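You operate a simulated robot arm through the tools that you are given. There is no shell and no other tool. Be economical: measure what you need, move in short steps, check, and stop when the job is done.

You run a simulated robot arm. Do the job below in one go: nothing can be reset, and whatever is moved stays where it is left.

JOB
Plug the sink, fill it to about its line and lay the green cloth in.
Fine: the cloth lies in the sink drawer; shut tap and drawer. Where these are worked on the way, their far stop is far enough and under half their travel is too little: sink drawer.
Where things are to end (x, y in the base frame): green cloth within 0.06 m of [0.49, 0.38].

The check looks at the end state, three seconds after you hand in, the way a careful person would. Anything else that was tipped, shoved, dropped, spilled or broken makes it a failure. Flat cloth is picked up by pressing the open fingertips on it (5 to 10 N) and closing them slowly along it; thin cloth reads only 2 to 8 mm in the jaws.

ROBOT AND FRAMES
A 6-joint arm with a two-finger parallel gripper on a trunk, on a base that drives. Base frame: it is fixed to the floor where the robot stands at the start and does not move with it; the origin is under the middle of the robot, x ahead of it, y to its left, z up. Units: m, rad, N and s.
With the tool pointing down near the work surface it reaches from about 0.26 to 0.68 m from the robot's upright axis, wherever it stands. Its first joint turns from -2.897 to 2.897 rad. Places, roughly: blue sink lever [0.4, 0.6, 0.9]; plug hole [0.5, 0.3, 0.7]; sink bowl [0.5, 0.3, 0.7]; sink drawer [0.4, 0.9, 0.7]; steel sink [0.6, 0.6, 0.6]. Payload 1.57 kg.
The tool frame sits at the grasp point between the pads (the TCP): z along the fingers, y along the line on which they close. The tips reach 0.03 m beyond it. The gripper opens to 0.11 m. The fingers are 0.024 m wide and 0.012 m thick; the gripper's body (0.048 by 0.112 m) begins 0.078 m behind the TCP.
Orientation is that of the tool frame in the base frame, as a unit quaternion [x, y, z, w]. With the fingers straight down and closing along the base's y, the tool's x points along the base's -x, its y along +y and its z along -z.

CONTROLS
- The arm moves only by the tool nudge_tool. Its argument "deltas" is a list of rows, each a list of 2 entries, a list of its own where there are three numbers: the shift along the tool's x, y, z in cm, then the turn, a rotation vector about the tool's x, y, z in rad. In form: [[[tx, ty, tz], [wx, wy, wz]], ...]. A call has 1 to 20 rows; each row shifts and turns the commanded pose from where the row before left it, along the tool's axes as they then stand. "claw" is the opening in per cent of the stroke, from 0 (shut) to 100 (fully open), set as the call begins (left out, the last holds). Rows are played at 5 a second. More than 0.05 m and 0.15 rad between two rows, or a gripper value outside its range, and nothing of the call is played. A pose out of reach is approached as far as the arm can. The call stops where the force on the tool passes 40 N (or 10 N more than at its start, if that is more) or the arm is blocked; 0.2 s more then pass. The fingers move at their own pace (about 0.108 m/s each) and stop on an object; they squeeze with about 40 N. The grip force told is the motor's: it shows also when the fingers shut on nothing. Time passes only in rows, and 0.2 s behind the last, so rows that do not move let the fingers close. The reply holds the time, the measured pose of the TCP, the force on the tool along the base axes, the opening and the grip force, in the units named above and with some noise, with the torque about the TCP (base axes, N m) and any sound that the robot's microphone picked up, and new pictures: "pictures" is both (left out), scene, wrist or none.
- Cameras (640 x 400 px; columns grow to the right, rows downward): "scene" is now at [0.0643, 0.1734, 1.5585]; the picture's right is [0.38, -0.92, 0.00], its down [-0.46, -0.19, -0.87] and it looks along [0.80, 0.33, -0.50] (base axes); focal length 214 px, centre (320, 200). "wrist" rides on the gripper at [0.07, 0.016, -0.141] in the tool frame; the picture's right is [-0.23, 0.97, 0.00], its down [-0.85, -0.20, -0.48] and it looks along [-0.47, -0.11, 0.88] (tool axes); focal length 222 px, centre (320, 200). There is no depth. A picture from a camera that has moved, and an enlarged one, comes with that camera's place and axes in the base frame and with its lens.
- slide_trunk(by): slides the trunk up (or, below 0, down) by that many m; the arm and the scene camera ride with it, the base frame stays. It gives what a move gives, with no picture.
- steer(legs): drives the robot by 1 to 6 legs, each [ahead, left, turn to the left] in m, m and rad, along the robot's own axes; the way and the turn of a leg run together, so that a leg with both is an arc; at most 1.5 m and 3.142 rad a leg. The arm and the cameras ride along, it lands a little off, and it stops where it bumps. It gives what a move gives, and a new picture of the scene camera.
- aim_head(pan, tilt): turns the head with the scene camera to pan (to the left, within 2.094 rad either way) and tilt (down, from -0.506 to 1.204), counted from straight ahead of the robot. It gives what a move gives, and a new picture of the scene camera.
- close_up(camera, box): a new picture of the part [left, top, right, bottom] of that camera's present view, enlarged. No time passes.
- close_job(): hands the job in; it is judged then, once.

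Go step by step. Nothing tells you exact positions but the pictures and the camera data: compare them with the known pose of the tool, close in by small moves and look again before you grip or let go. The budget is 120 turns and 260 pictures, counting those below and the enlarged ones. Unless the task says otherwise, let go and move clear before handing in, and close with one line.

The tools are called by a JSON object that holds its "api" and its "payload". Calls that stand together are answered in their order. nudge_tool: Moves the arm, as the interface text tells. Its arguments: {"type":"object","properties":{"deltas":{"type":"array","items":{"type":"array"}},"claw":{"type":"number"},"pictures":{"type":"string","enum":["both","scene","wrist","none"]}},"required":["deltas"]} The other tools are called the same way: slide_trunk (by) slides the trunk up or down; steer (legs) drives the base; aim_head (pan, tilt) turns the head that bears the scene camera; close_up (camera, box) takes an enlarged picture of a part of a camera's view; close_job () hands the job in.

At the start:

```text
clock: 0.0
tool_pos: [0.2526, 0.2768, 1.2602]
tool_rot: [0.0, 1.0, -0.002, -0.001]
contact_force: [-0.3, 0.9, 1.1]
wrist_torque: [-0.03, 0.0, -0.01]
width: 0.1099
finger_force: 0.2
trunk travel left (down, up): [-0.125, 0.465]
robot x, y, heading: [-0.0006, 0.003, 0.001]
head pan, tilt: [0.824, 1.201]
```

scene: 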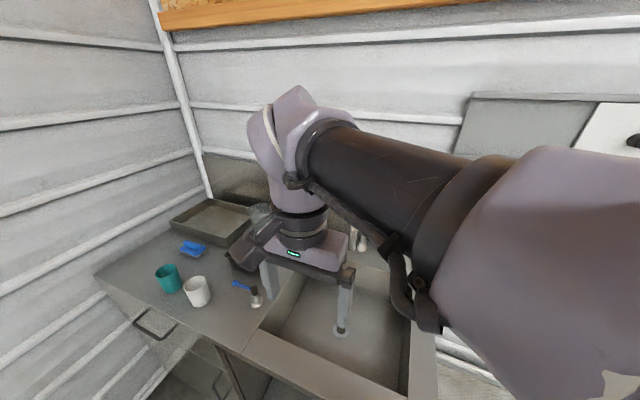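
wrist: 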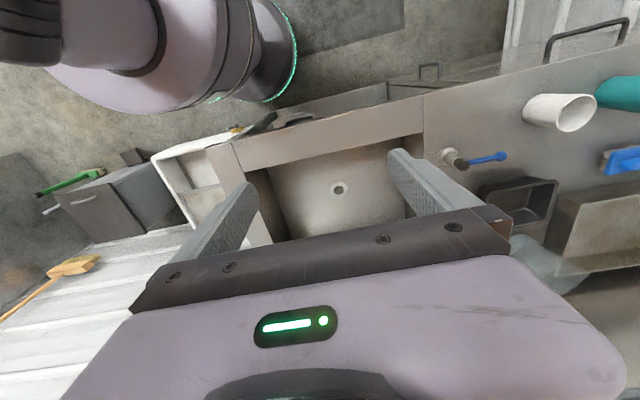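

I see a sink with a counter to its left, carrying cups, a tray and a blue lever; drawer handles are on the counter front. I'll look around first.

{"api": "aim_head", "payload": {"pan": 0.8, "tilt": 0.8}}

{"api": "aim_head", "payload": {"pan": 1.2, "tilt": 0.7}}

{"api": "aim_head", "payload": {"pan": -0.4, "tilt": 0.7}}

```text
clock: 0.9
tool_pos: [0.253, 0.2774, 1.2593]
tool_rot: [0.0, 1.0, -0.004, -0.003]
contact_force: [0.4, -0.1, 1.1]
wrist_torque: [0.01, -0.03, 0.03]
width: 0.1101
finger_force: 0.0
trunk travel left (down, up): [-0.125, 0.465]
robot x, y, heading: [0.0009, -0.0007, 0.002]
head pan, tilt: [0.799, 0.799]
camera scene: at [0.0634, 0.1752, 1.5578], right [0.4, -0.92, 0.0], down [-0.47, -0.2, -0.86], along [0.79, 0.35, -0.51], focal length 214 px, centre (320, 200)
```

scene: 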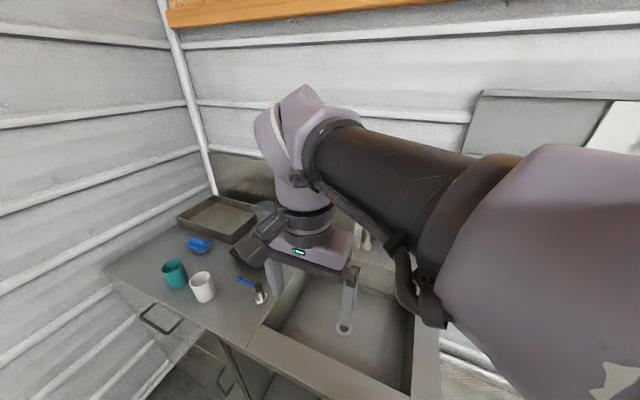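

```text
clock: 1.7
tool_pos: [0.2528, 0.2766, 1.2578]
tool_rot: [0.0, 1.0, -0.003, -0.002]
contact_force: [-0.4, -0.6, -0.6]
wrist_torque: [0.0, 0.02, 0.01]
width: 0.1103
finger_force: 0.0
trunk travel left (down, up): [-0.125, 0.465]
robot x, y, heading: [-0.0014, -0.0019, -0.004]
head pan, tilt: [1.201, 0.7]
camera scene: at [0.0635, 0.175, 1.5581], right [0.4, -0.92, 0.0], down [-0.46, -0.2, -0.86], along [0.79, 0.34, -0.51], focal length 214 px, centre (320, 200)
```

scene: 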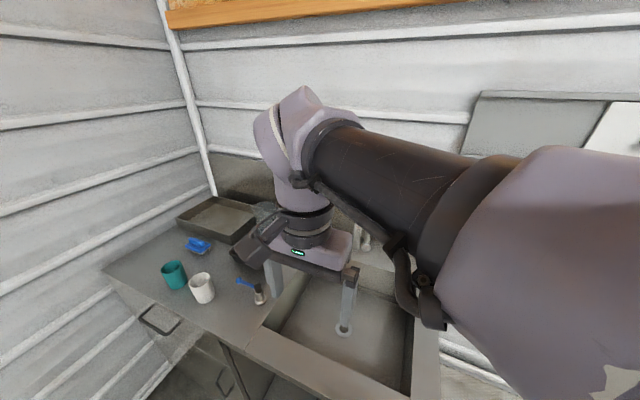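

```text
clock: 3.4
tool_pos: [0.2534, 0.2768, 1.261]
tool_rot: [0.001, 1.0, -0.002, -0.002]
contact_force: [-0.2, 1.2, -0.8]
wrist_torque: [-0.02, 0.03, 0.04]
width: 0.1098
finger_force: 0.0
trunk travel left (down, up): [-0.125, 0.465]
robot x, y, heading: [0.0014, 0.0006, 0.002]
head pan, tilt: [-0.4, 0.7]
camera scene: at [0.0589, 0.106, 1.5432], right [-0.39, -0.92, 0.0], down [-0.59, 0.25, -0.77], along [0.71, -0.3, -0.64], focal length 214 px, centre (320, 200)
```

scene: 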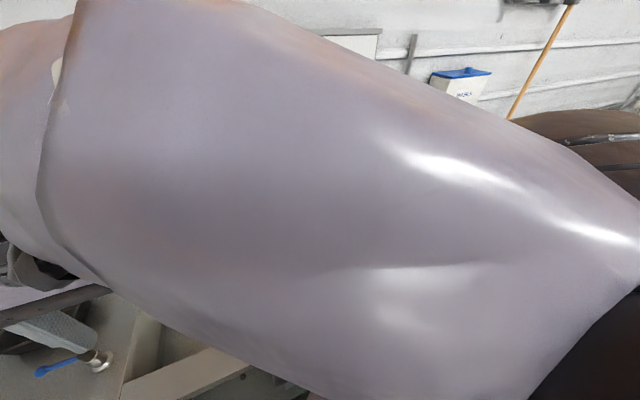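

The head does not turn as far left as commanded (camera yaw stayed about 0.4), perhaps blocked by the arm. I'll re-aim left and enlarge the interesting areas.

{"api": "aim_head", "payload": {"pan": 0.4, "tilt": 0.9}}

{"api": "close_up", "payload": {"camera": "wrist", "box": [0, 60, 640, 300]}}

```text
clock: 4.5
tool_pos: [0.2529, 0.2773, 1.2597]
tool_rot: [0.001, 1.0, -0.003, -0.001]
contact_force: [-0.6, 0.8, 0.7]
wrist_torque: [-0.01, 0.0, -0.01]
width: 0.1101
finger_force: 0.0
trunk travel left (down, up): [-0.125, 0.465]
robot x, y, heading: [-0.0025, 0.0045, -0.004]
head pan, tilt: [0.4, 0.901]
camera scene: at [0.0598, 0.1117, 1.5405], right [-0.33, -0.95, 0.0], down [-0.63, 0.22, -0.74], along [0.7, -0.24, -0.67], focal length 214 px, centre (320, 200)
```

scene: 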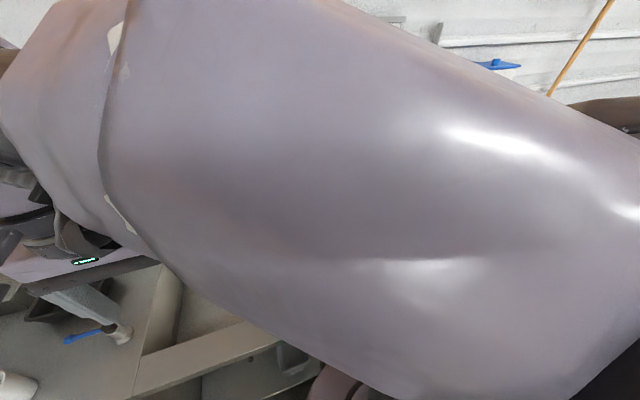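

```text
1.00 times, centred on (320, 180) of wrist (not enlarged: the box is as wide or as high as the picture)
camera zoom: at [0.1846, 0.2939, 1.4009], right [0.23, 0.97, -0.01], down [0.86, -0.2, 0.48], along [0.46, -0.11, -0.88], focal length 222 px, centre (320, 220)
```

zoom: 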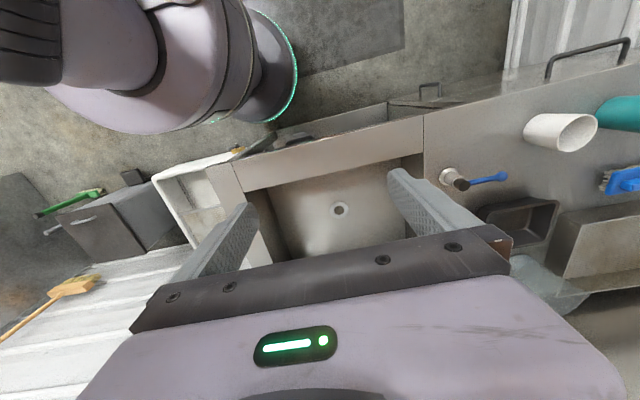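

The arm's big link blocks the camera. I'll move the tool forward above the sink to free the view.

{"api": "nudge_tool", "payload": {"deltas": [[[-4, 0, 0], [0, 0, 0]], [[-4, 0, 0], [0, 0, 0]], [[-4, 0, 0], [0, 0, 0]], [[-4, 0, 0], [0, 0, 0]], [[-4, 0, 0], [0, 0, 0]]]}}

{"api": "aim_head", "payload": {"pan": 0.9, "tilt": 0.9}}

```text
clock: 5.7
tool_pos: [0.4564, 0.2757, 1.2594]
tool_rot: [0.0, 1.0, -0.001, -0.002]
contact_force: [0.9, -0.6, -0.8]
wrist_torque: [-0.04, 0.02, 0.0]
width: 0.1098
finger_force: 0.0
trunk travel left (down, up): [-0.125, 0.465]
robot x, y, heading: [0.0026, -0.0009, -0.002]
head pan, tilt: [0.4, 0.901]
camera scene: at [0.0514, 0.1687, 1.5268], right [0.39, -0.92, 0.0], down [-0.72, -0.31, -0.62], along [0.57, 0.24, -0.78], focal length 214 px, centre (320, 200)
camera wrist: at [0.3872, 0.2919, 1.4012], right [0.23, 0.97, 0.0], down [0.86, -0.2, 0.48], along [0.46, -0.11, -0.88], focal length 222 px, centre (320, 200)
```

scene: 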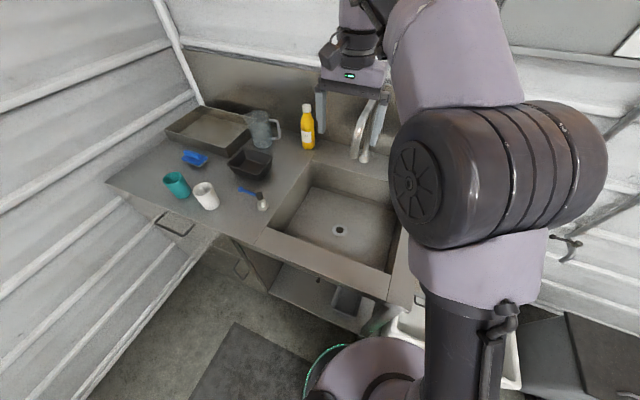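
wrist: 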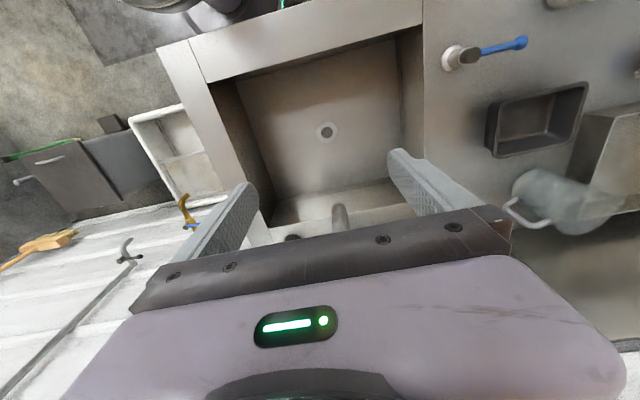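

```text
clock: 6.7
tool_pos: [0.4553, 0.2751, 1.2588]
tool_rot: [-0.001, 1.0, -0.001, -0.002]
contact_force: [-1.1, 0.1, 1.0]
wrist_torque: [-0.01, 0.01, -0.01]
width: 0.1099
finger_force: 0.0
trunk travel left (down, up): [-0.125, 0.465]
robot x, y, heading: [-0.0011, -0.0005, 0.0]
head pan, tilt: [0.901, 0.901]
camera scene: at [0.0276, 0.1981, 1.527], right [0.78, -0.62, 0.0], down [-0.49, -0.61, -0.62], along [0.39, 0.49, -0.78], focal length 214 px, centre (320, 200)
```

scene: 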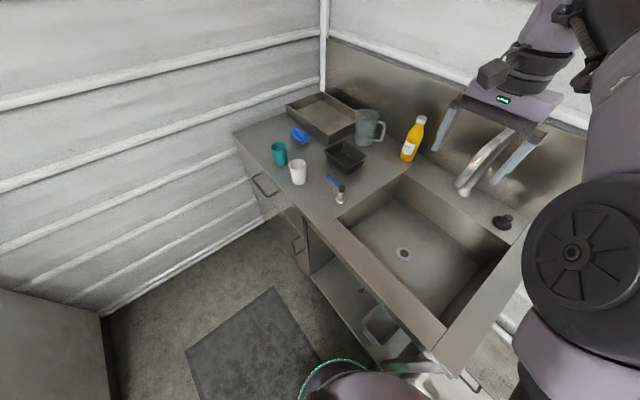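

Now the view is clear: tap behind the sink, a dark plug-like thing beside it, and a drawer under the counter's left end. I'll zoom in.

{"api": "close_up", "payload": {"camera": "scene", "box": [380, 110, 560, 290]}}

{"api": "close_up", "payload": {"camera": "scene", "box": [220, 80, 400, 260]}}

{"api": "close_up", "payload": {"camera": "wrist", "box": [100, 0, 500, 260]}}

```text
2.22 times, centred on (470, 200) of scene
camera zoom: at [0.0276, 0.1981, 1.527], right [0.78, -0.62, 0.0], down [-0.49, -0.61, -0.62], along [0.39, 0.49, -0.78], focal length 477 px, centre (-13, 200)
```

zoom: 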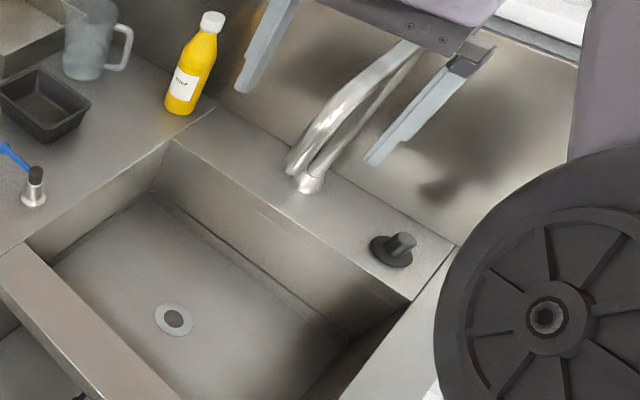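

```text
2.22 times, centred on (310, 170) of scene
camera zoom: at [0.0276, 0.1981, 1.527], right [0.78, -0.62, 0.0], down [-0.49, -0.61, -0.62], along [0.39, 0.49, -0.78], focal length 477 px, centre (342, 267)
```

zoom: 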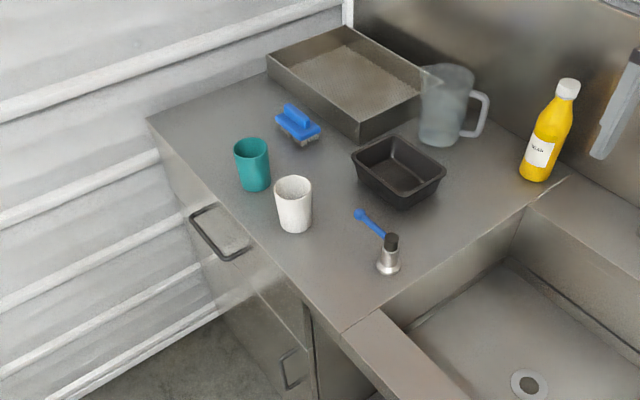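

```text
1.54 times, centred on (300, 130) of wrist
camera zoom: at [0.3856, 0.2916, 1.4015], right [0.23, 0.97, 0.0], down [0.86, -0.2, 0.48], along [0.46, -0.11, -0.88], focal length 342 px, centre (351, 308)
```

zoom: 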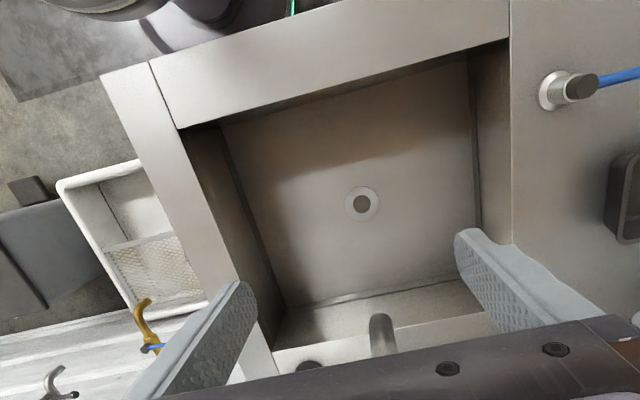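

Plug is about (0.79, 0.12, 0.89) on the back rim, lever base about (0.41, 0.55, 0.88), drawer handle about (0.27, 0.94, 0.75). I'll look at the right side and down near my base for driving room.

{"api": "aim_head", "payload": {"pan": 0.3, "tilt": 1.2}}

{"api": "aim_head", "payload": {"pan": -0.8, "tilt": 0.9}}

```text
clock: 7.7
tool_pos: [0.4538, 0.2754, 1.261]
tool_rot: [0.0, 1.0, -0.002, -0.001]
contact_force: [0.2, 0.0, -0.4]
wrist_torque: [0.0, 0.01, 0.02]
width: 0.1099
finger_force: 0.1
trunk travel left (down, up): [-0.125, 0.465]
robot x, y, heading: [-0.0003, 0.0014, 0.001]
head pan, tilt: [0.3, 1.201]
camera scene: at [0.0341, 0.1556, 1.5072], right [0.3, -0.95, 0.0], down [-0.89, -0.28, -0.36], along [0.35, 0.11, -0.93], focal length 214 px, centre (320, 200)
```

scene: 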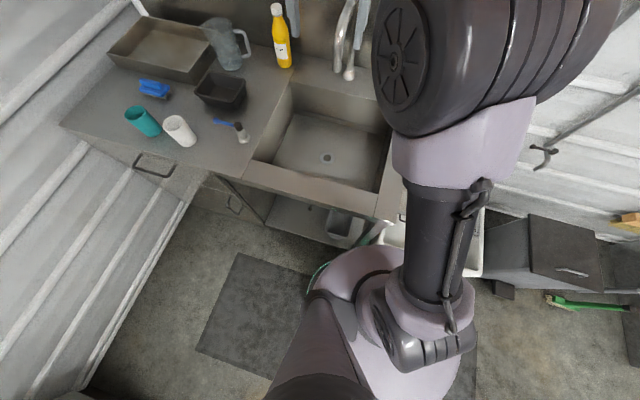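

```text
clock: 9.0
tool_pos: [0.455, 0.2752, 1.2597]
tool_rot: [0.0, 1.0, -0.002, -0.002]
contact_force: [-0.4, 0.7, 0.2]
wrist_torque: [0.02, 0.02, -0.03]
width: 0.1099
finger_force: 0.0
trunk travel left (down, up): [-0.125, 0.465]
robot x, y, heading: [0.0016, 0.0, -0.004]
head pan, tilt: [-0.799, 0.901]
camera scene: at [0.0334, 0.0849, 1.527], right [-0.72, -0.7, 0.0], down [-0.55, 0.56, -0.62], along [0.43, -0.44, -0.78], focal length 214 px, centre (320, 200)
```

scene: 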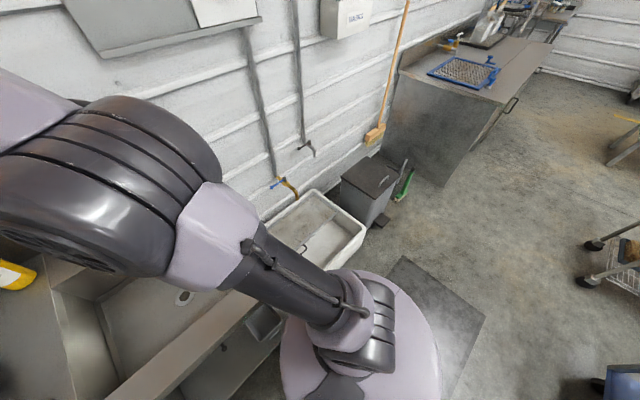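

Tub and bin to the right; the gap between my base and the sink front is about 6 cm. The plug is beyond easy reach, so I'll drive slightly ahead and left of it in y.

{"api": "steer", "payload": {"legs": [[0.035, 0.1, 0]]}}

{"api": "aim_head", "payload": {"pan": 0.35, "tilt": 0.8}}

```text
clock: 10.2
tool_pos: [0.4903, 0.3755, 1.2599]
tool_rot: [0.0, 1.0, -0.002, -0.001]
contact_force: [0.2, 0.5, -0.4]
wrist_torque: [-0.03, 0.04, 0.03]
width: 0.11
finger_force: 0.0
trunk travel left (down, up): [-0.125, 0.465]
robot x, y, heading: [0.0361, 0.1014, 0.003]
head pan, tilt: [-0.799, 0.901]
camera scene: at [0.0689, 0.186, 1.5269], right [-0.72, -0.7, 0.0], down [-0.55, 0.56, -0.62], along [0.43, -0.45, -0.78], focal length 214 px, centre (320, 200)
```

scene: 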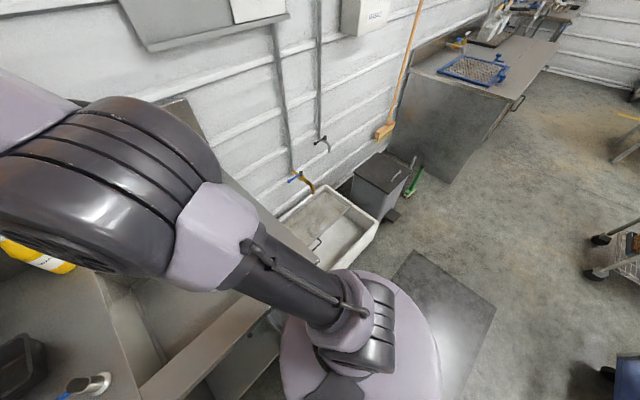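

```text
clock: 11.6
tool_pos: [0.4895, 0.3754, 1.2593]
tool_rot: [0.0, 1.0, -0.002, -0.002]
contact_force: [-0.4, 1.0, -0.1]
wrist_torque: [0.04, 0.02, 0.03]
width: 0.1099
finger_force: 0.2
trunk travel left (down, up): [-0.125, 0.465]
robot x, y, heading: [0.0342, 0.0981, -0.002]
head pan, tilt: [0.351, 0.799]
camera scene: at [0.0916, 0.2667, 1.5349], right [0.34, -0.94, 0.0], down [-0.67, -0.25, -0.7], along [0.65, 0.24, -0.72], focal length 214 px, centre (320, 200)
```

scene: 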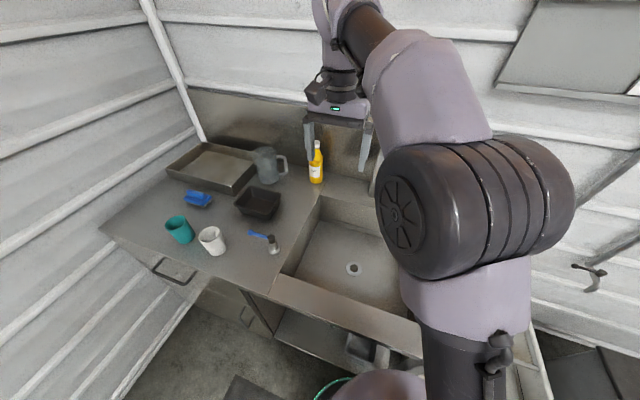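

I'll swing the tool right, in line with the plug, keeping in front of the tap, and look with the wrist camera.

{"api": "nudge_tool", "payload": {"deltas": [[[0, -4.5, 0], [0, 0, 0]], [[0, -4.5, 0], [0, 0, 0]], [[0, -4.5, 0], [0, 0, 0]], [[0, -4.5, 0], [0, 0, 0]], [[0, -4.5, 0], [0, 0, 0]], [[0, -3, 0], [0, 0, 0]]]}}

```text
clock: 12.9
tool_pos: [0.4889, 0.1209, 1.2594]
tool_rot: [0.0, 1.0, -0.002, -0.002]
contact_force: [-0.1, 0.0, 0.4]
wrist_torque: [-0.01, -0.02, -0.02]
width: 0.1098
finger_force: 0.0
trunk travel left (down, up): [-0.125, 0.465]
robot x, y, heading: [0.0369, 0.1016, -0.003]
head pan, tilt: [0.351, 0.799]
camera scene: at [0.0915, 0.2663, 1.5349], right [0.34, -0.94, 0.0], down [-0.67, -0.25, -0.7], along [0.65, 0.24, -0.72], focal length 214 px, centre (320, 200)
camera wrist: at [0.4198, 0.1368, 1.4012], right [0.23, 0.97, 0.0], down [0.86, -0.2, 0.48], along [0.46, -0.11, -0.88], focal length 222 px, centre (320, 200)
```

scene: 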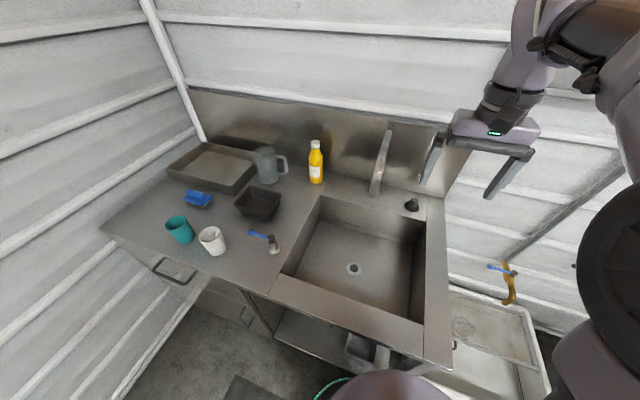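
wrist: 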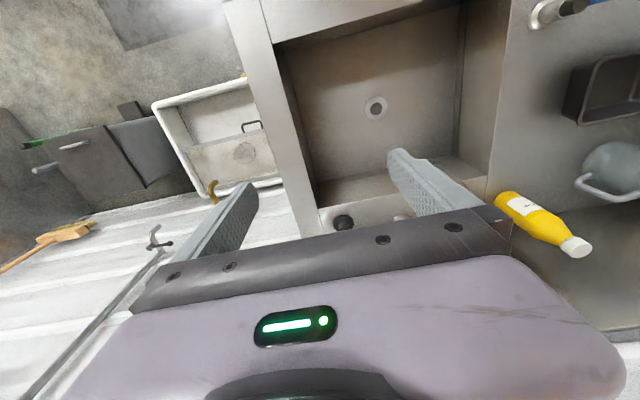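

Both views put the plug at about (0.777, 0.122, 0.885). I'll tilt the tool outward and approach above it from the front.

{"api": "nudge_tool", "payload": {"deltas": [[[0, 0, 0], [0, -0.15, 0]], [[0, 0, 0], [0, -0.15, 0]], [[0, 0, 0], [0, -0.15, 0]], [[-1.16, 0, 3.34], [0, 0, 0]], [[-1.16, 0, 3.34], [0, 0, 0]], [[-1.16, 0, 3.34], [0, 0, 0]], [[-1.16, 0, 3.34], [0, 0, 0]], [[-1.16, 0, 3.34], [0, 0, 0]], [[-1.16, 0, 3.34], [0, 0, 0]]]}}

```text
clock: 14.9
tool_pos: [0.6411, 0.1191, 1.1098]
tool_rot: [0.0, 0.975, -0.002, 0.221]
contact_force: [0.3, 0.5, 0.7]
wrist_torque: [0.02, 0.02, -0.03]
width: 0.1102
finger_force: 0.1
trunk travel left (down, up): [-0.125, 0.465]
robot x, y, heading: [0.0318, 0.101, -0.001]
head pan, tilt: [0.351, 0.799]
camera scene: at [0.0924, 0.2667, 1.5348], right [0.34, -0.94, 0.0], down [-0.67, -0.25, -0.7], along [0.65, 0.24, -0.72], focal length 214 px, centre (320, 200)
camera wrist: at [0.517, 0.1351, 1.207], right [0.21, 0.97, 0.1], down [0.56, -0.2, 0.8], along [0.8, -0.11, -0.59], focal length 222 px, centre (320, 200)
```

scene: 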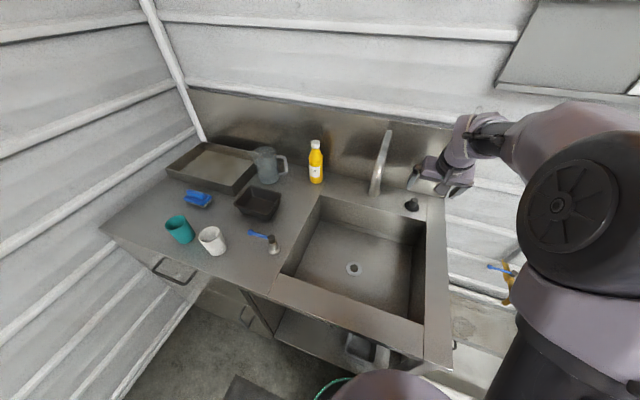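
wrist: 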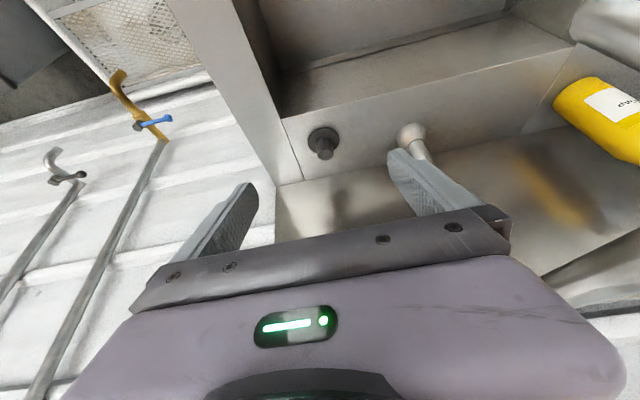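

The plug disc is near (0.77, 0.118), with the knob rising to about z 0.928. I'll approach just above it.

{"api": "nudge_tool", "payload": {"deltas": [[[-0.88, 0, 3.87], [0, 0, 0]], [[-0.88, 0, 3.87], [0, 0, 0]], [[-0.88, 0, 3.87], [0, 0, 0]], [[-0.88, 0, 3.87], [0, 0, 0]], [[-0.88, 0, 3.0], [0, 0, 0]]]}}

{"api": "close_up", "payload": {"camera": "wrist", "box": [200, 60, 460, 260]}}

```text
clock: 16.1
tool_pos: [0.7592, 0.1177, 0.9613]
tool_rot: [0.0, 0.975, -0.002, 0.222]
contact_force: [1.2, 0.3, -0.1]
wrist_torque: [-0.02, 0.05, -0.05]
width: 0.1102
finger_force: 0.0
trunk travel left (down, up): [-0.125, 0.465]
robot x, y, heading: [0.0334, 0.0956, -0.002]
head pan, tilt: [0.351, 0.799]
camera scene: at [0.092, 0.2667, 1.5348], right [0.34, -0.94, 0.0], down [-0.67, -0.25, -0.7], along [0.65, 0.24, -0.72], focal length 214 px, centre (320, 200)
camera wrist: at [0.6358, 0.1352, 1.0585], right [0.21, 0.97, 0.09], down [0.56, -0.2, 0.8], along [0.8, -0.11, -0.59], focal length 222 px, centre (320, 200)
```

scene: 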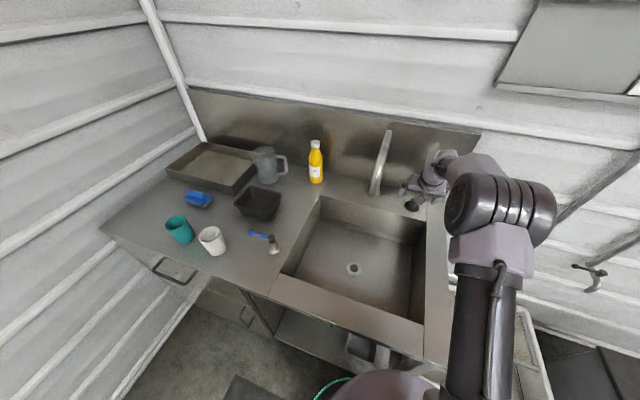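
wrist: 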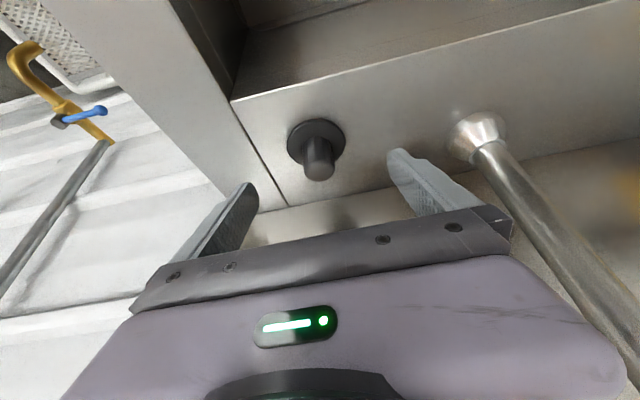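

```text
2.00 times, centred on (330, 160) of wrist
camera zoom: at [0.6358, 0.1352, 1.0585], right [0.21, 0.97, 0.09], down [0.56, -0.2, 0.8], along [0.8, -0.11, -0.59], focal length 444 px, centre (300, 280)
```

zoom: 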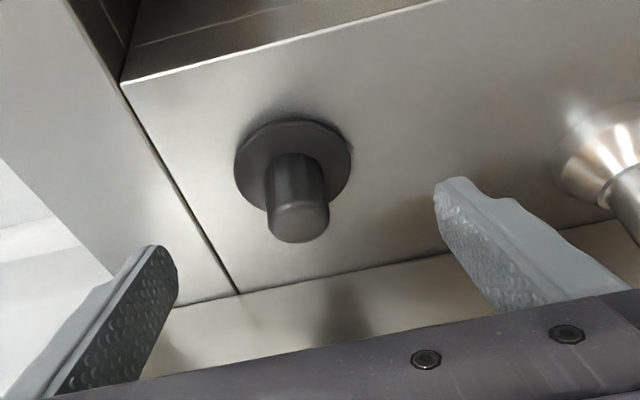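

Knob at (0.772, 0.119), top about z 0.928. I'll descend so the pads straddle it with clearance over the disc.

{"api": "nudge_tool", "payload": {"deltas": [[[0.1, 0.1, 1.7], [0, 0, 0]], [[0.08, 0.05, 1.6], [0, 0, 0]], [[0, 0, 0], [0, 0, 0]]], "pictures": "wrist"}}

```text
clock: 16.9
tool_pos: [0.7724, 0.12, 0.9322]
tool_rot: [-0.001, 0.975, -0.002, 0.222]
contact_force: [-0.5, 0.2, 0.5]
wrist_torque: [0.02, -0.02, 0.03]
width: 0.1102
finger_force: 0.0
trunk travel left (down, up): [-0.125, 0.465]
robot x, y, heading: [0.0363, 0.0976, -0.003]
head pan, tilt: [0.351, 0.799]
camera wrist: at [0.6483, 0.1364, 1.0282], right [0.21, 0.97, 0.09], down [0.56, -0.2, 0.8], along [0.8, -0.11, -0.59], focal length 222 px, centre (320, 200)
```

wrist: 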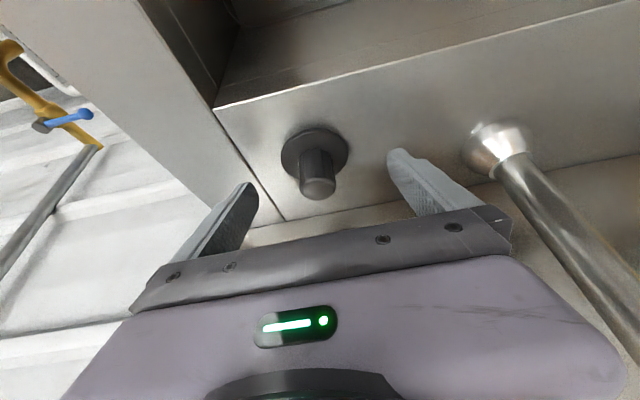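

The knob is centered between the fingers at the TCP. Closing.

{"api": "nudge_tool", "payload": {"deltas": [[[0, 0, 0], [0, 0, 0]], [[0, 0, 0], [0, 0, 0]], [[0, 0, 0], [0, 0, 0]], [[0, 0, 0], [0, 0, 0]]], "claw": 0, "pictures": "wrist"}}

```text
clock: 17.9
tool_pos: [0.7708, 0.12, 0.9311]
tool_rot: [0.0, 0.975, -0.001, 0.221]
contact_force: [0.1, -1.5, 0.9]
wrist_torque: [-0.08, -0.01, -0.03]
width: 0.0264
finger_force: 37.1
trunk travel left (down, up): [-0.125, 0.465]
robot x, y, heading: [0.0334, 0.1036, 0.003]
head pan, tilt: [0.351, 0.799]
camera wrist: at [0.6483, 0.1363, 1.0284], right [0.21, 0.97, 0.09], down [0.56, -0.2, 0.8], along [0.8, -0.11, -0.59], focal length 222 px, centre (320, 200)
```

wrist: 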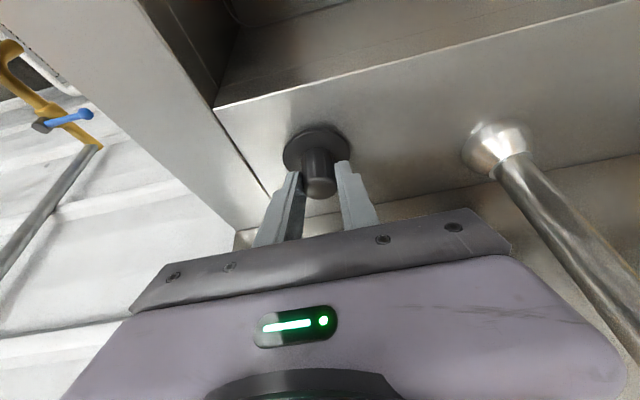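

Gripped (26 mm). I'll lift 5 cm, withdraw over the sink, then look again.

{"api": "nudge_tool", "payload": {"deltas": [[[-1.1, 0, -2.25], [0, 0, 0]], [[-1.1, 0, -2.25], [0, 0, 0]], [[3.47, 0, -1.68], [0, 0, 0]], [[3.47, 0, -1.68], [0, 0, 0]], [[3.47, 0, -1.68], [0, 0, 0]], [[3.47, 0, -1.68], [0, 0, 0]], [[3.47, 0, -1.68], [0, 0, 0]], [[3.47, 0, -1.68], [0, 0, 0]], [[3.47, 0, -1.68], [0, 0, 0]]]}}

```text
clock: 19.9
tool_pos: [0.4987, 0.1216, 0.9809]
tool_rot: [-0.001, 0.975, -0.001, 0.222]
contact_force: [-0.6, 0.1, -0.6]
wrist_torque: [0.02, -0.01, 0.01]
width: 0.0267
finger_force: 38.0
trunk travel left (down, up): [-0.125, 0.465]
robot x, y, heading: [0.0342, 0.1032, -0.003]
head pan, tilt: [0.351, 0.799]
camera scene: at [0.091, 0.2667, 1.5349], right [0.34, -0.94, 0.0], down [-0.67, -0.25, -0.7], along [0.66, 0.24, -0.72], focal length 214 px, centre (320, 200)
camera wrist: at [0.3755, 0.1382, 1.0786], right [0.21, 0.97, 0.1], down [0.56, -0.2, 0.8], along [0.8, -0.11, -0.59], focal length 222 px, centre (320, 200)
```

scene: 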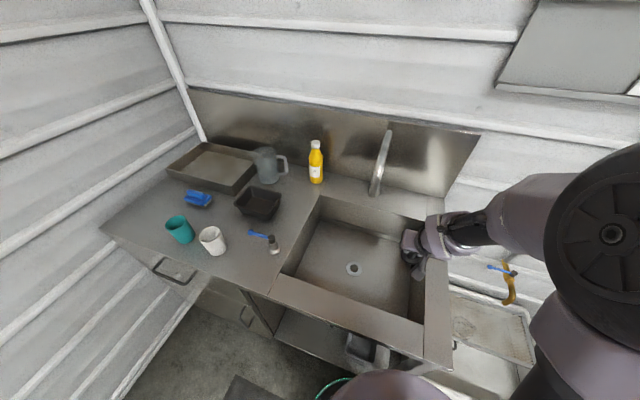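
wrist: 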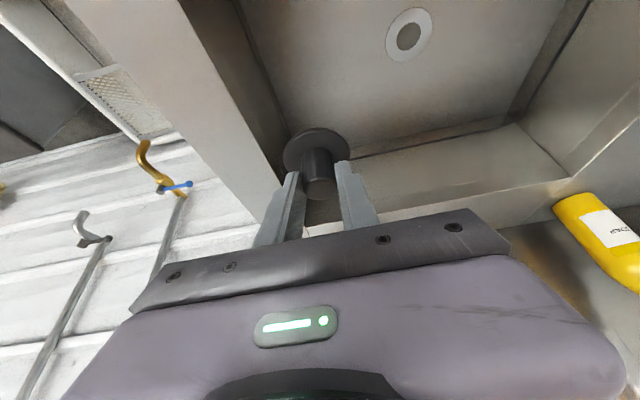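

Plug held upright. I'll shift left until aligned with the hole (y ≈ 0.28).

{"api": "nudge_tool", "payload": {"deltas": [[[0, 4, 0], [0, 0, 0]], [[0, 4, 0], [0, 0, 0]], [[0, 4, 0], [0, 0, 0]], [[0, 3.9, 0], [0, 0, 0]], [[0, 0, 0], [0, 0, 0]]]}}

```text
clock: 21.1
tool_pos: [0.501, 0.2811, 0.981]
tool_rot: [-0.001, 0.975, -0.002, 0.222]
contact_force: [0.3, 0.2, 0.0]
wrist_torque: [-0.03, 0.0, 0.01]
width: 0.0266
finger_force: 37.7
trunk travel left (down, up): [-0.125, 0.465]
robot x, y, heading: [0.0353, 0.1027, 0.003]
head pan, tilt: [0.351, 0.799]
camera scene: at [0.0917, 0.2667, 1.5349], right [0.34, -0.94, 0.0], down [-0.67, -0.25, -0.7], along [0.65, 0.24, -0.72], focal length 214 px, centre (320, 200)
camera wrist: at [0.3767, 0.2967, 1.0773], right [0.21, 0.97, 0.09], down [0.56, -0.2, 0.8], along [0.8, -0.11, -0.59], focal length 222 px, centre (320, 200)
```

scene: 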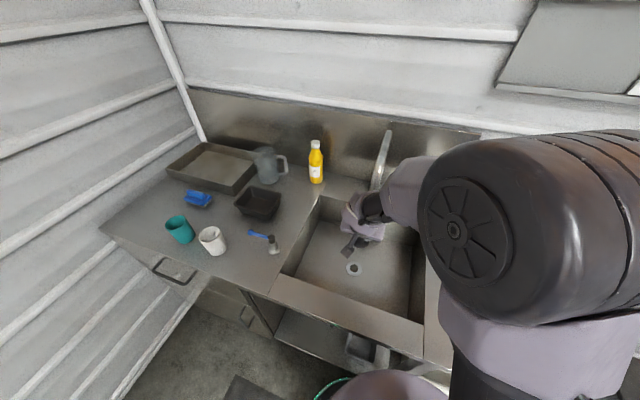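
wrist: 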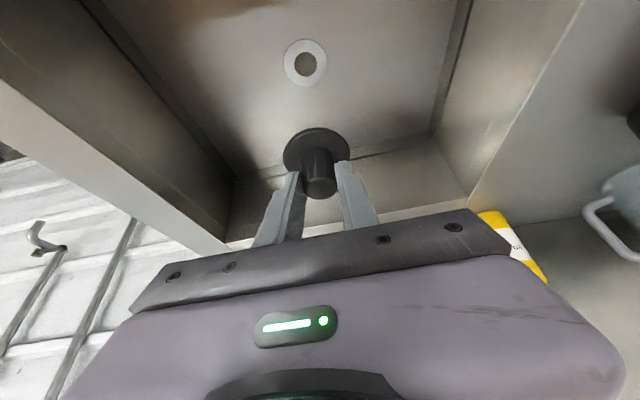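

Hole lies at about (0.53, 0.279, 0.693). I'll descend halfway over it and re-measure.

{"api": "nudge_tool", "payload": {"deltas": [[[1.06, -0.05, 3.93], [0, 0, 0]], [[1.06, -0.05, 3.93], [0, 0, 0]], [[1.06, -0.05, 3.93], [0, 0, 0]], [[1.06, -0.05, 3.93], [0, 0, 0]], [[0, 0, 0], [0, 0, 0]]]}}

{"api": "close_up", "payload": {"camera": "wrist", "box": [220, 60, 420, 220]}}

{"api": "close_up", "payload": {"camera": "scene", "box": [270, 180, 430, 330]}}

```text
clock: 22.4
tool_pos: [0.5311, 0.2758, 0.8219]
tool_rot: [0.0, 0.975, -0.001, 0.221]
contact_force: [-0.5, -0.2, -0.7]
wrist_torque: [-0.06, 0.02, 0.01]
width: 0.0265
finger_force: 37.8
trunk travel left (down, up): [-0.125, 0.465]
robot x, y, heading: [0.0344, 0.1005, 0.002]
head pan, tilt: [0.351, 0.799]
camera scene: at [0.0917, 0.2667, 1.5349], right [0.34, -0.94, 0.0], down [-0.67, -0.25, -0.7], along [0.65, 0.24, -0.72], focal length 214 px, centre (320, 200)
camera wrist: at [0.4064, 0.2931, 0.9185], right [0.2, 0.97, 0.09], down [0.56, -0.2, 0.8], along [0.8, -0.11, -0.59], focal length 222 px, centre (320, 200)
```

scene: 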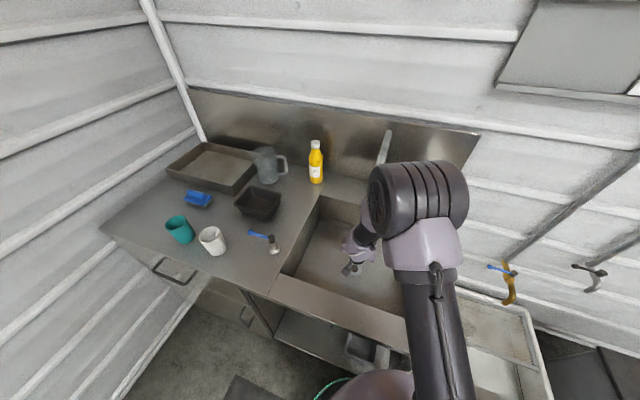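
wrist: 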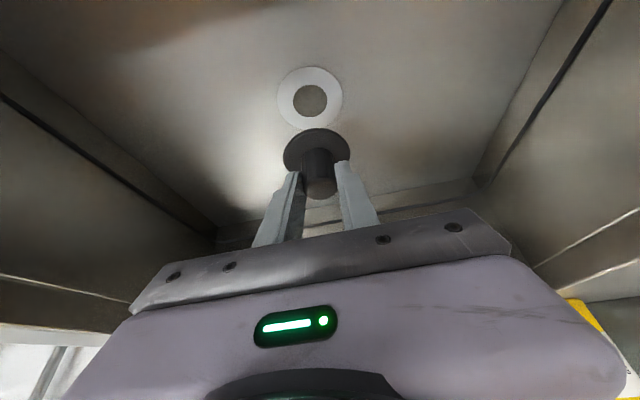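

```text
2.50 times, centred on (320, 140) of wrist
camera zoom: at [0.4064, 0.2931, 0.9185], right [0.2, 0.97, 0.09], down [0.56, -0.2, 0.8], along [0.8, -0.11, -0.59], focal length 555 px, centre (320, 350)
```

zoom: 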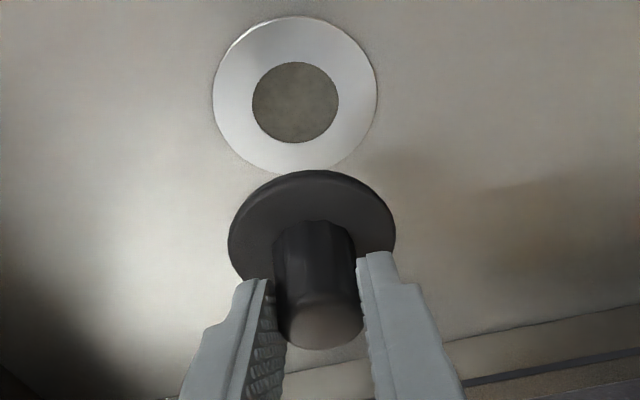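

```text
2.67 times, centred on (350, 255) of scene
camera zoom: at [0.0917, 0.2667, 1.5349], right [0.34, -0.94, 0.0], down [-0.67, -0.25, -0.7], along [0.65, 0.24, -0.72], focal length 572 px, centre (240, 53)
```

zoom: 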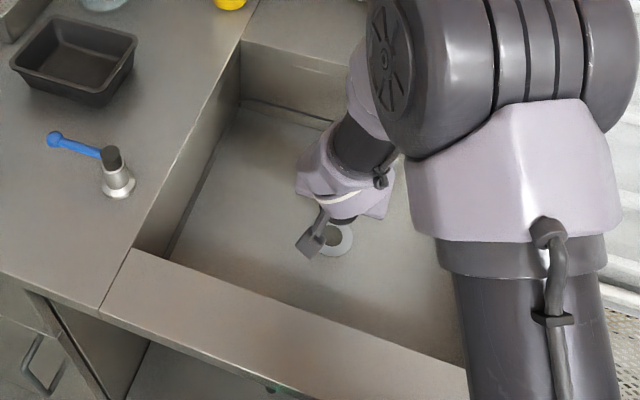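

Plug disc is at about (0.526, 0.279), hole at (0.534, 0.278). I'll descend most of the way with an 8 mm forward correction.

{"api": "nudge_tool", "payload": {"deltas": [[[0.7, -0.03, 2.07], [0, 0, 0]], [[0.7, -0.03, 2.07], [0, 0, 0]], [[0.7, -0.03, 2.07], [0, 0, 0]], [[0, 0, 0], [0, 0, 0]]], "pictures": "none"}}

{"api": "close_up", "payload": {"camera": "wrist", "box": [220, 60, 420, 220]}}

```text
clock: 23.4
tool_pos: [0.5401, 0.2774, 0.7568]
tool_rot: [0.0, 0.975, -0.002, 0.222]
contact_force: [0.6, -0.5, -0.5]
wrist_torque: [-0.01, 0.04, -0.01]
width: 0.0262
finger_force: 37.4
trunk travel left (down, up): [-0.125, 0.465]
robot x, y, heading: [0.0379, 0.0983, 0.001]
head pan, tilt: [0.351, 0.799]
```

```text
2.50 times, centred on (320, 140) of wrist
camera zoom: at [0.4164, 0.2934, 0.854], right [0.21, 0.97, 0.09], down [0.56, -0.2, 0.8], along [0.8, -0.11, -0.59], focal length 555 px, centre (320, 350)
```

zoom: 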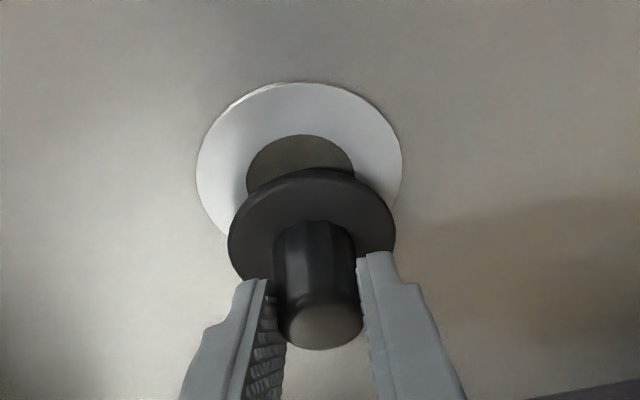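

Aligned within about a millimetre. I'll lower gently to contact.

{"api": "nudge_tool", "payload": {"deltas": [[[0.22, -0.1, 0.45], [0, 0, 0]], [[0.22, 0, 0.45], [0, 0, 0]], [[0.09, 0, 0.18], [0, 0, 0]], [[0.09, 0, 0.18], [0, 0, 0]], [[0, 0, 0], [0, 0, 0]]], "pictures": "none"}}

{"api": "close_up", "payload": {"camera": "wrist", "box": [220, 60, 420, 220]}}

```text
clock: 24.1
tool_pos: [0.54, 0.2765, 0.7514]
tool_rot: [0.0, 0.974, 0.0, 0.225]
contact_force: [-11.8, -6.7, 26.9]
wrist_torque: [-0.25, 0.44, -0.02]
width: 0.0265
finger_force: 37.5
trunk travel left (down, up): [-0.125, 0.465]
robot x, y, heading: [0.0377, 0.0977, -0.001]
head pan, tilt: [0.351, 0.799]
stopped in row 3: the force on the tool passed its limit at 44 N (the readings are from after the stop); the commanded pose is now the measured one
```

```text
2.50 times, centred on (320, 140) of wrist
camera zoom: at [0.4154, 0.2917, 0.847], right [0.2, 0.97, 0.1], down [0.56, -0.2, 0.81], along [0.8, -0.11, -0.58], focal length 555 px, centre (320, 350)
```

zoom: 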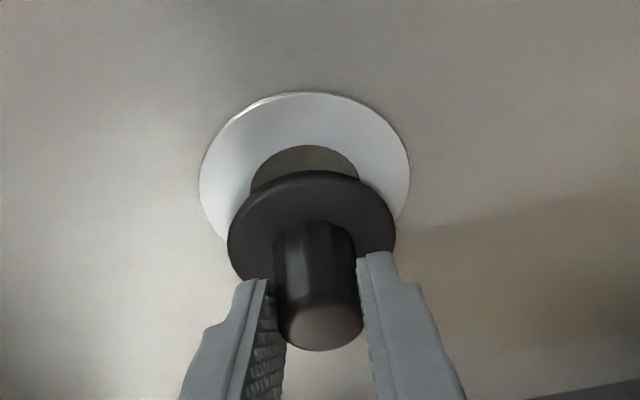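

Contact came early, with the force pushing back toward −x/−y: the plug is about 3–4 mm too far forward. I'll back off a little, shift and press down again.

{"api": "nudge_tool", "payload": {"deltas": [[[0.14, -0.15, -0.62], [0, 0, 0]], [[0, 0, 0], [0, 0, 0]], [[0.13, 0, 0.27], [0, 0, 0]], [[0.13, 0, 0.27], [0, 0, 0]], [[0.09, 0, 0.18], [0, 0, 0]], [[0.09, 0, 0.18], [0, 0, 0]], [[0, 0, 0], [0, 0, 0]]], "pictures": "none"}}

{"api": "close_up", "payload": {"camera": "wrist", "box": [220, 60, 420, 220]}}

```text
clock: 25.2
tool_pos: [0.5377, 0.2737, 0.7496]
tool_rot: [0.001, 0.974, 0.0, 0.228]
contact_force: [-14.6, -4.6, 28.6]
wrist_torque: [-0.4, 0.62, -0.11]
width: 0.0265
finger_force: 37.6
trunk travel left (down, up): [-0.125, 0.465]
robot x, y, heading: [0.0319, 0.1047, -0.005]
head pan, tilt: [0.351, 0.799]
stopped in row 5: the force on the tool passed its limit at 45 N (the readings are from after the stop); the commanded pose is now the measured one
```

```text
2.50 times, centred on (320, 140) of wrist
camera zoom: at [0.4126, 0.2905, 0.846], right [0.21, 0.97, 0.1], down [0.55, -0.2, 0.81], along [0.81, -0.11, -0.58], focal length 555 px, centre (320, 350)
```

zoom: 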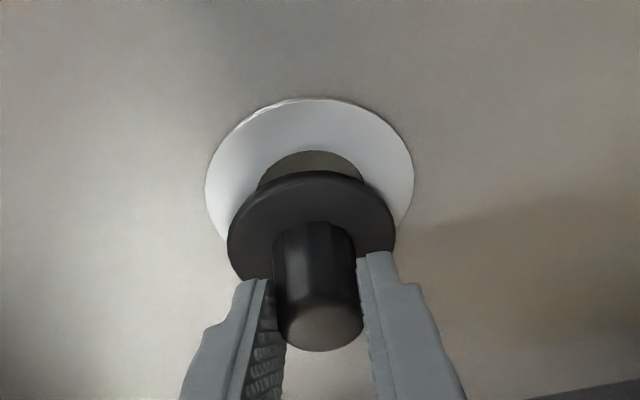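

Still resting on top; force is simply along the tool. The remaining ambiguity is in x, so I'll probe 4 mm nearer.

{"api": "nudge_tool", "payload": {"deltas": [[[0.19, 0.1, -0.53], [0, 0, 0]], [[0, 0, 0], [0, 0, 0]], [[0.13, 0, 0.27], [0, 0, 0]], [[0.087, 0, 0.18], [0, 0, 0]], [[0.087, 0, 0.18], [0, 0, 0]], [[0.087, 0, 0.18], [0, 0, 0]], [[0, 0, 0], [0, 0, 0]]], "pictures": "none"}}

{"api": "close_up", "payload": {"camera": "wrist", "box": [220, 60, 420, 220]}}

```text
clock: 26.4
tool_pos: [0.5347, 0.2767, 0.7493]
tool_rot: [0.001, 0.973, 0.002, 0.23]
contact_force: [-14.2, -5.2, 28.6]
wrist_torque: [-0.49, 0.58, -0.11]
width: 0.0265
finger_force: 38.0
trunk travel left (down, up): [-0.125, 0.465]
robot x, y, heading: [0.0345, 0.1031, 0.005]
head pan, tilt: [0.351, 0.799]
stopped in row 5: the force on the tool passed its limit at 45 N (the readings are from after the stop); the commanded pose is now the measured one
```

```text
2.50 times, centred on (320, 140) of wrist
camera zoom: at [0.4095, 0.2923, 0.8453], right [0.2, 0.97, 0.1], down [0.55, -0.2, 0.81], along [0.81, -0.11, -0.58], focal length 555 px, centre (320, 350)
```

zoom: 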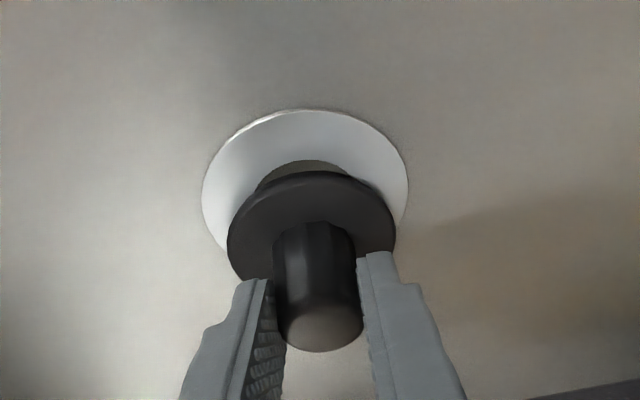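

Progress in the image: the hole is still off by a few mm. I'll lift, shift 3 mm nearer and 2 mm right, undo the small tilt drift, and press again.

{"api": "nudge_tool", "payload": {"deltas": [[[0.17, -0.2, -0.55], [0, 0.018, 0]], [[0, 0, 0], [0, 0, 0]], [[0.13, 0, 0.27], [0, 0, 0]], [[0.087, 0, 0.18], [0, 0, 0]], [[0.087, 0, 0.18], [0, 0, 0]], [[0.087, 0, 0.18], [0, 0, 0]], [[0, 0, 0], [0, 0, 0]]], "pictures": "none"}}

{"api": "close_up", "payload": {"camera": "wrist", "box": [220, 60, 420, 220]}}

```text
clock: 27.5
tool_pos: [0.5314, 0.2735, 0.7501]
tool_rot: [0.003, 0.974, 0.0, 0.224]
contact_force: [-15.0, -3.0, 29.4]
wrist_torque: [-0.52, -0.03, -0.21]
width: 0.0267
finger_force: 37.0
trunk travel left (down, up): [-0.125, 0.465]
robot x, y, heading: [0.0368, 0.1, -0.0]
head pan, tilt: [0.351, 0.799]
stopped in row 5: the force on the tool passed its limit at 46 N (the readings are from after the stop); the commanded pose is now the measured one
```

```text
2.50 times, centred on (320, 140) of wrist
camera zoom: at [0.4079, 0.2907, 0.8469], right [0.21, 0.97, 0.1], down [0.56, -0.2, 0.8], along [0.8, -0.11, -0.59], focal length 555 px, centre (320, 350)
```

zoom: 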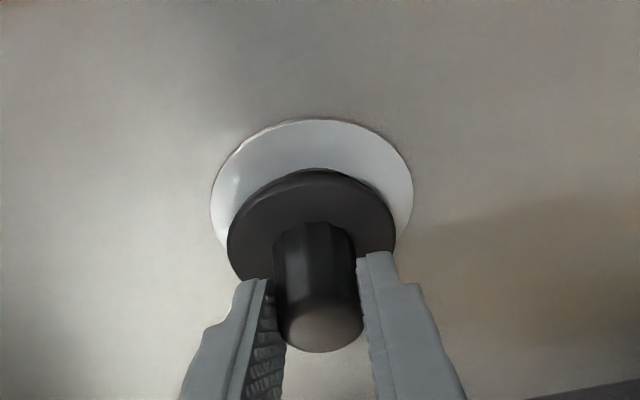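

Now the disc covers the hole fully; by the flange it's still ~3 mm off. One more shift and press.

{"api": "nudge_tool", "payload": {"deltas": [[[0.16, 0.0, -0.52], [0, 0, 0]], [[0, 0, 0], [0, 0, 0]], [[0.13, 0, 0.27], [0, 0, 0]], [[0.087, 0, 0.18], [0, 0, 0]], [[0.087, 0, 0.18], [0, 0, 0]], [[0.087, 0, 0.18], [0, 0, 0]], [[0, 0, 0], [0, 0, 0]]], "pictures": "none"}}

{"api": "close_up", "payload": {"camera": "wrist", "box": [220, 60, 420, 220]}}

```text
clock: 28.7
tool_pos: [0.5304, 0.2754, 0.7496]
tool_rot: [0.002, 0.974, 0.003, 0.226]
contact_force: [-12.6, -5.5, 31.2]
wrist_torque: [-0.63, 0.35, -0.1]
width: 0.0266
finger_force: 37.4
trunk travel left (down, up): [-0.125, 0.465]
robot x, y, heading: [0.0352, 0.1005, 0.002]
head pan, tilt: [0.351, 0.799]
stopped in row 5: the force on the tool passed its limit at 47 N (the readings are from after the stop); the commanded pose is now the measured one
```

```text
2.50 times, centred on (320, 140) of wrist
camera zoom: at [0.4055, 0.2912, 0.8462], right [0.21, 0.97, 0.11], down [0.56, -0.21, 0.81], along [0.8, -0.11, -0.58], focal length 555 px, centre (320, 350)
```

zoom: 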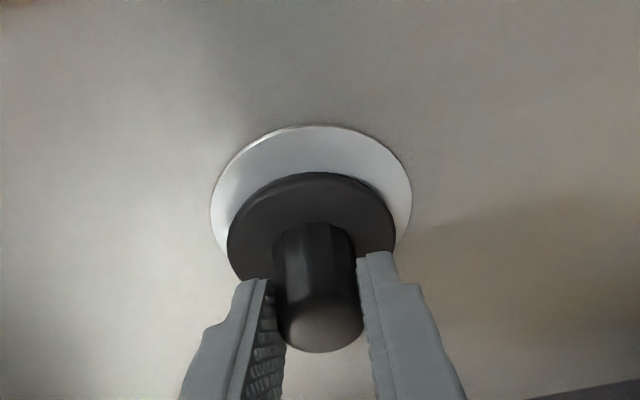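

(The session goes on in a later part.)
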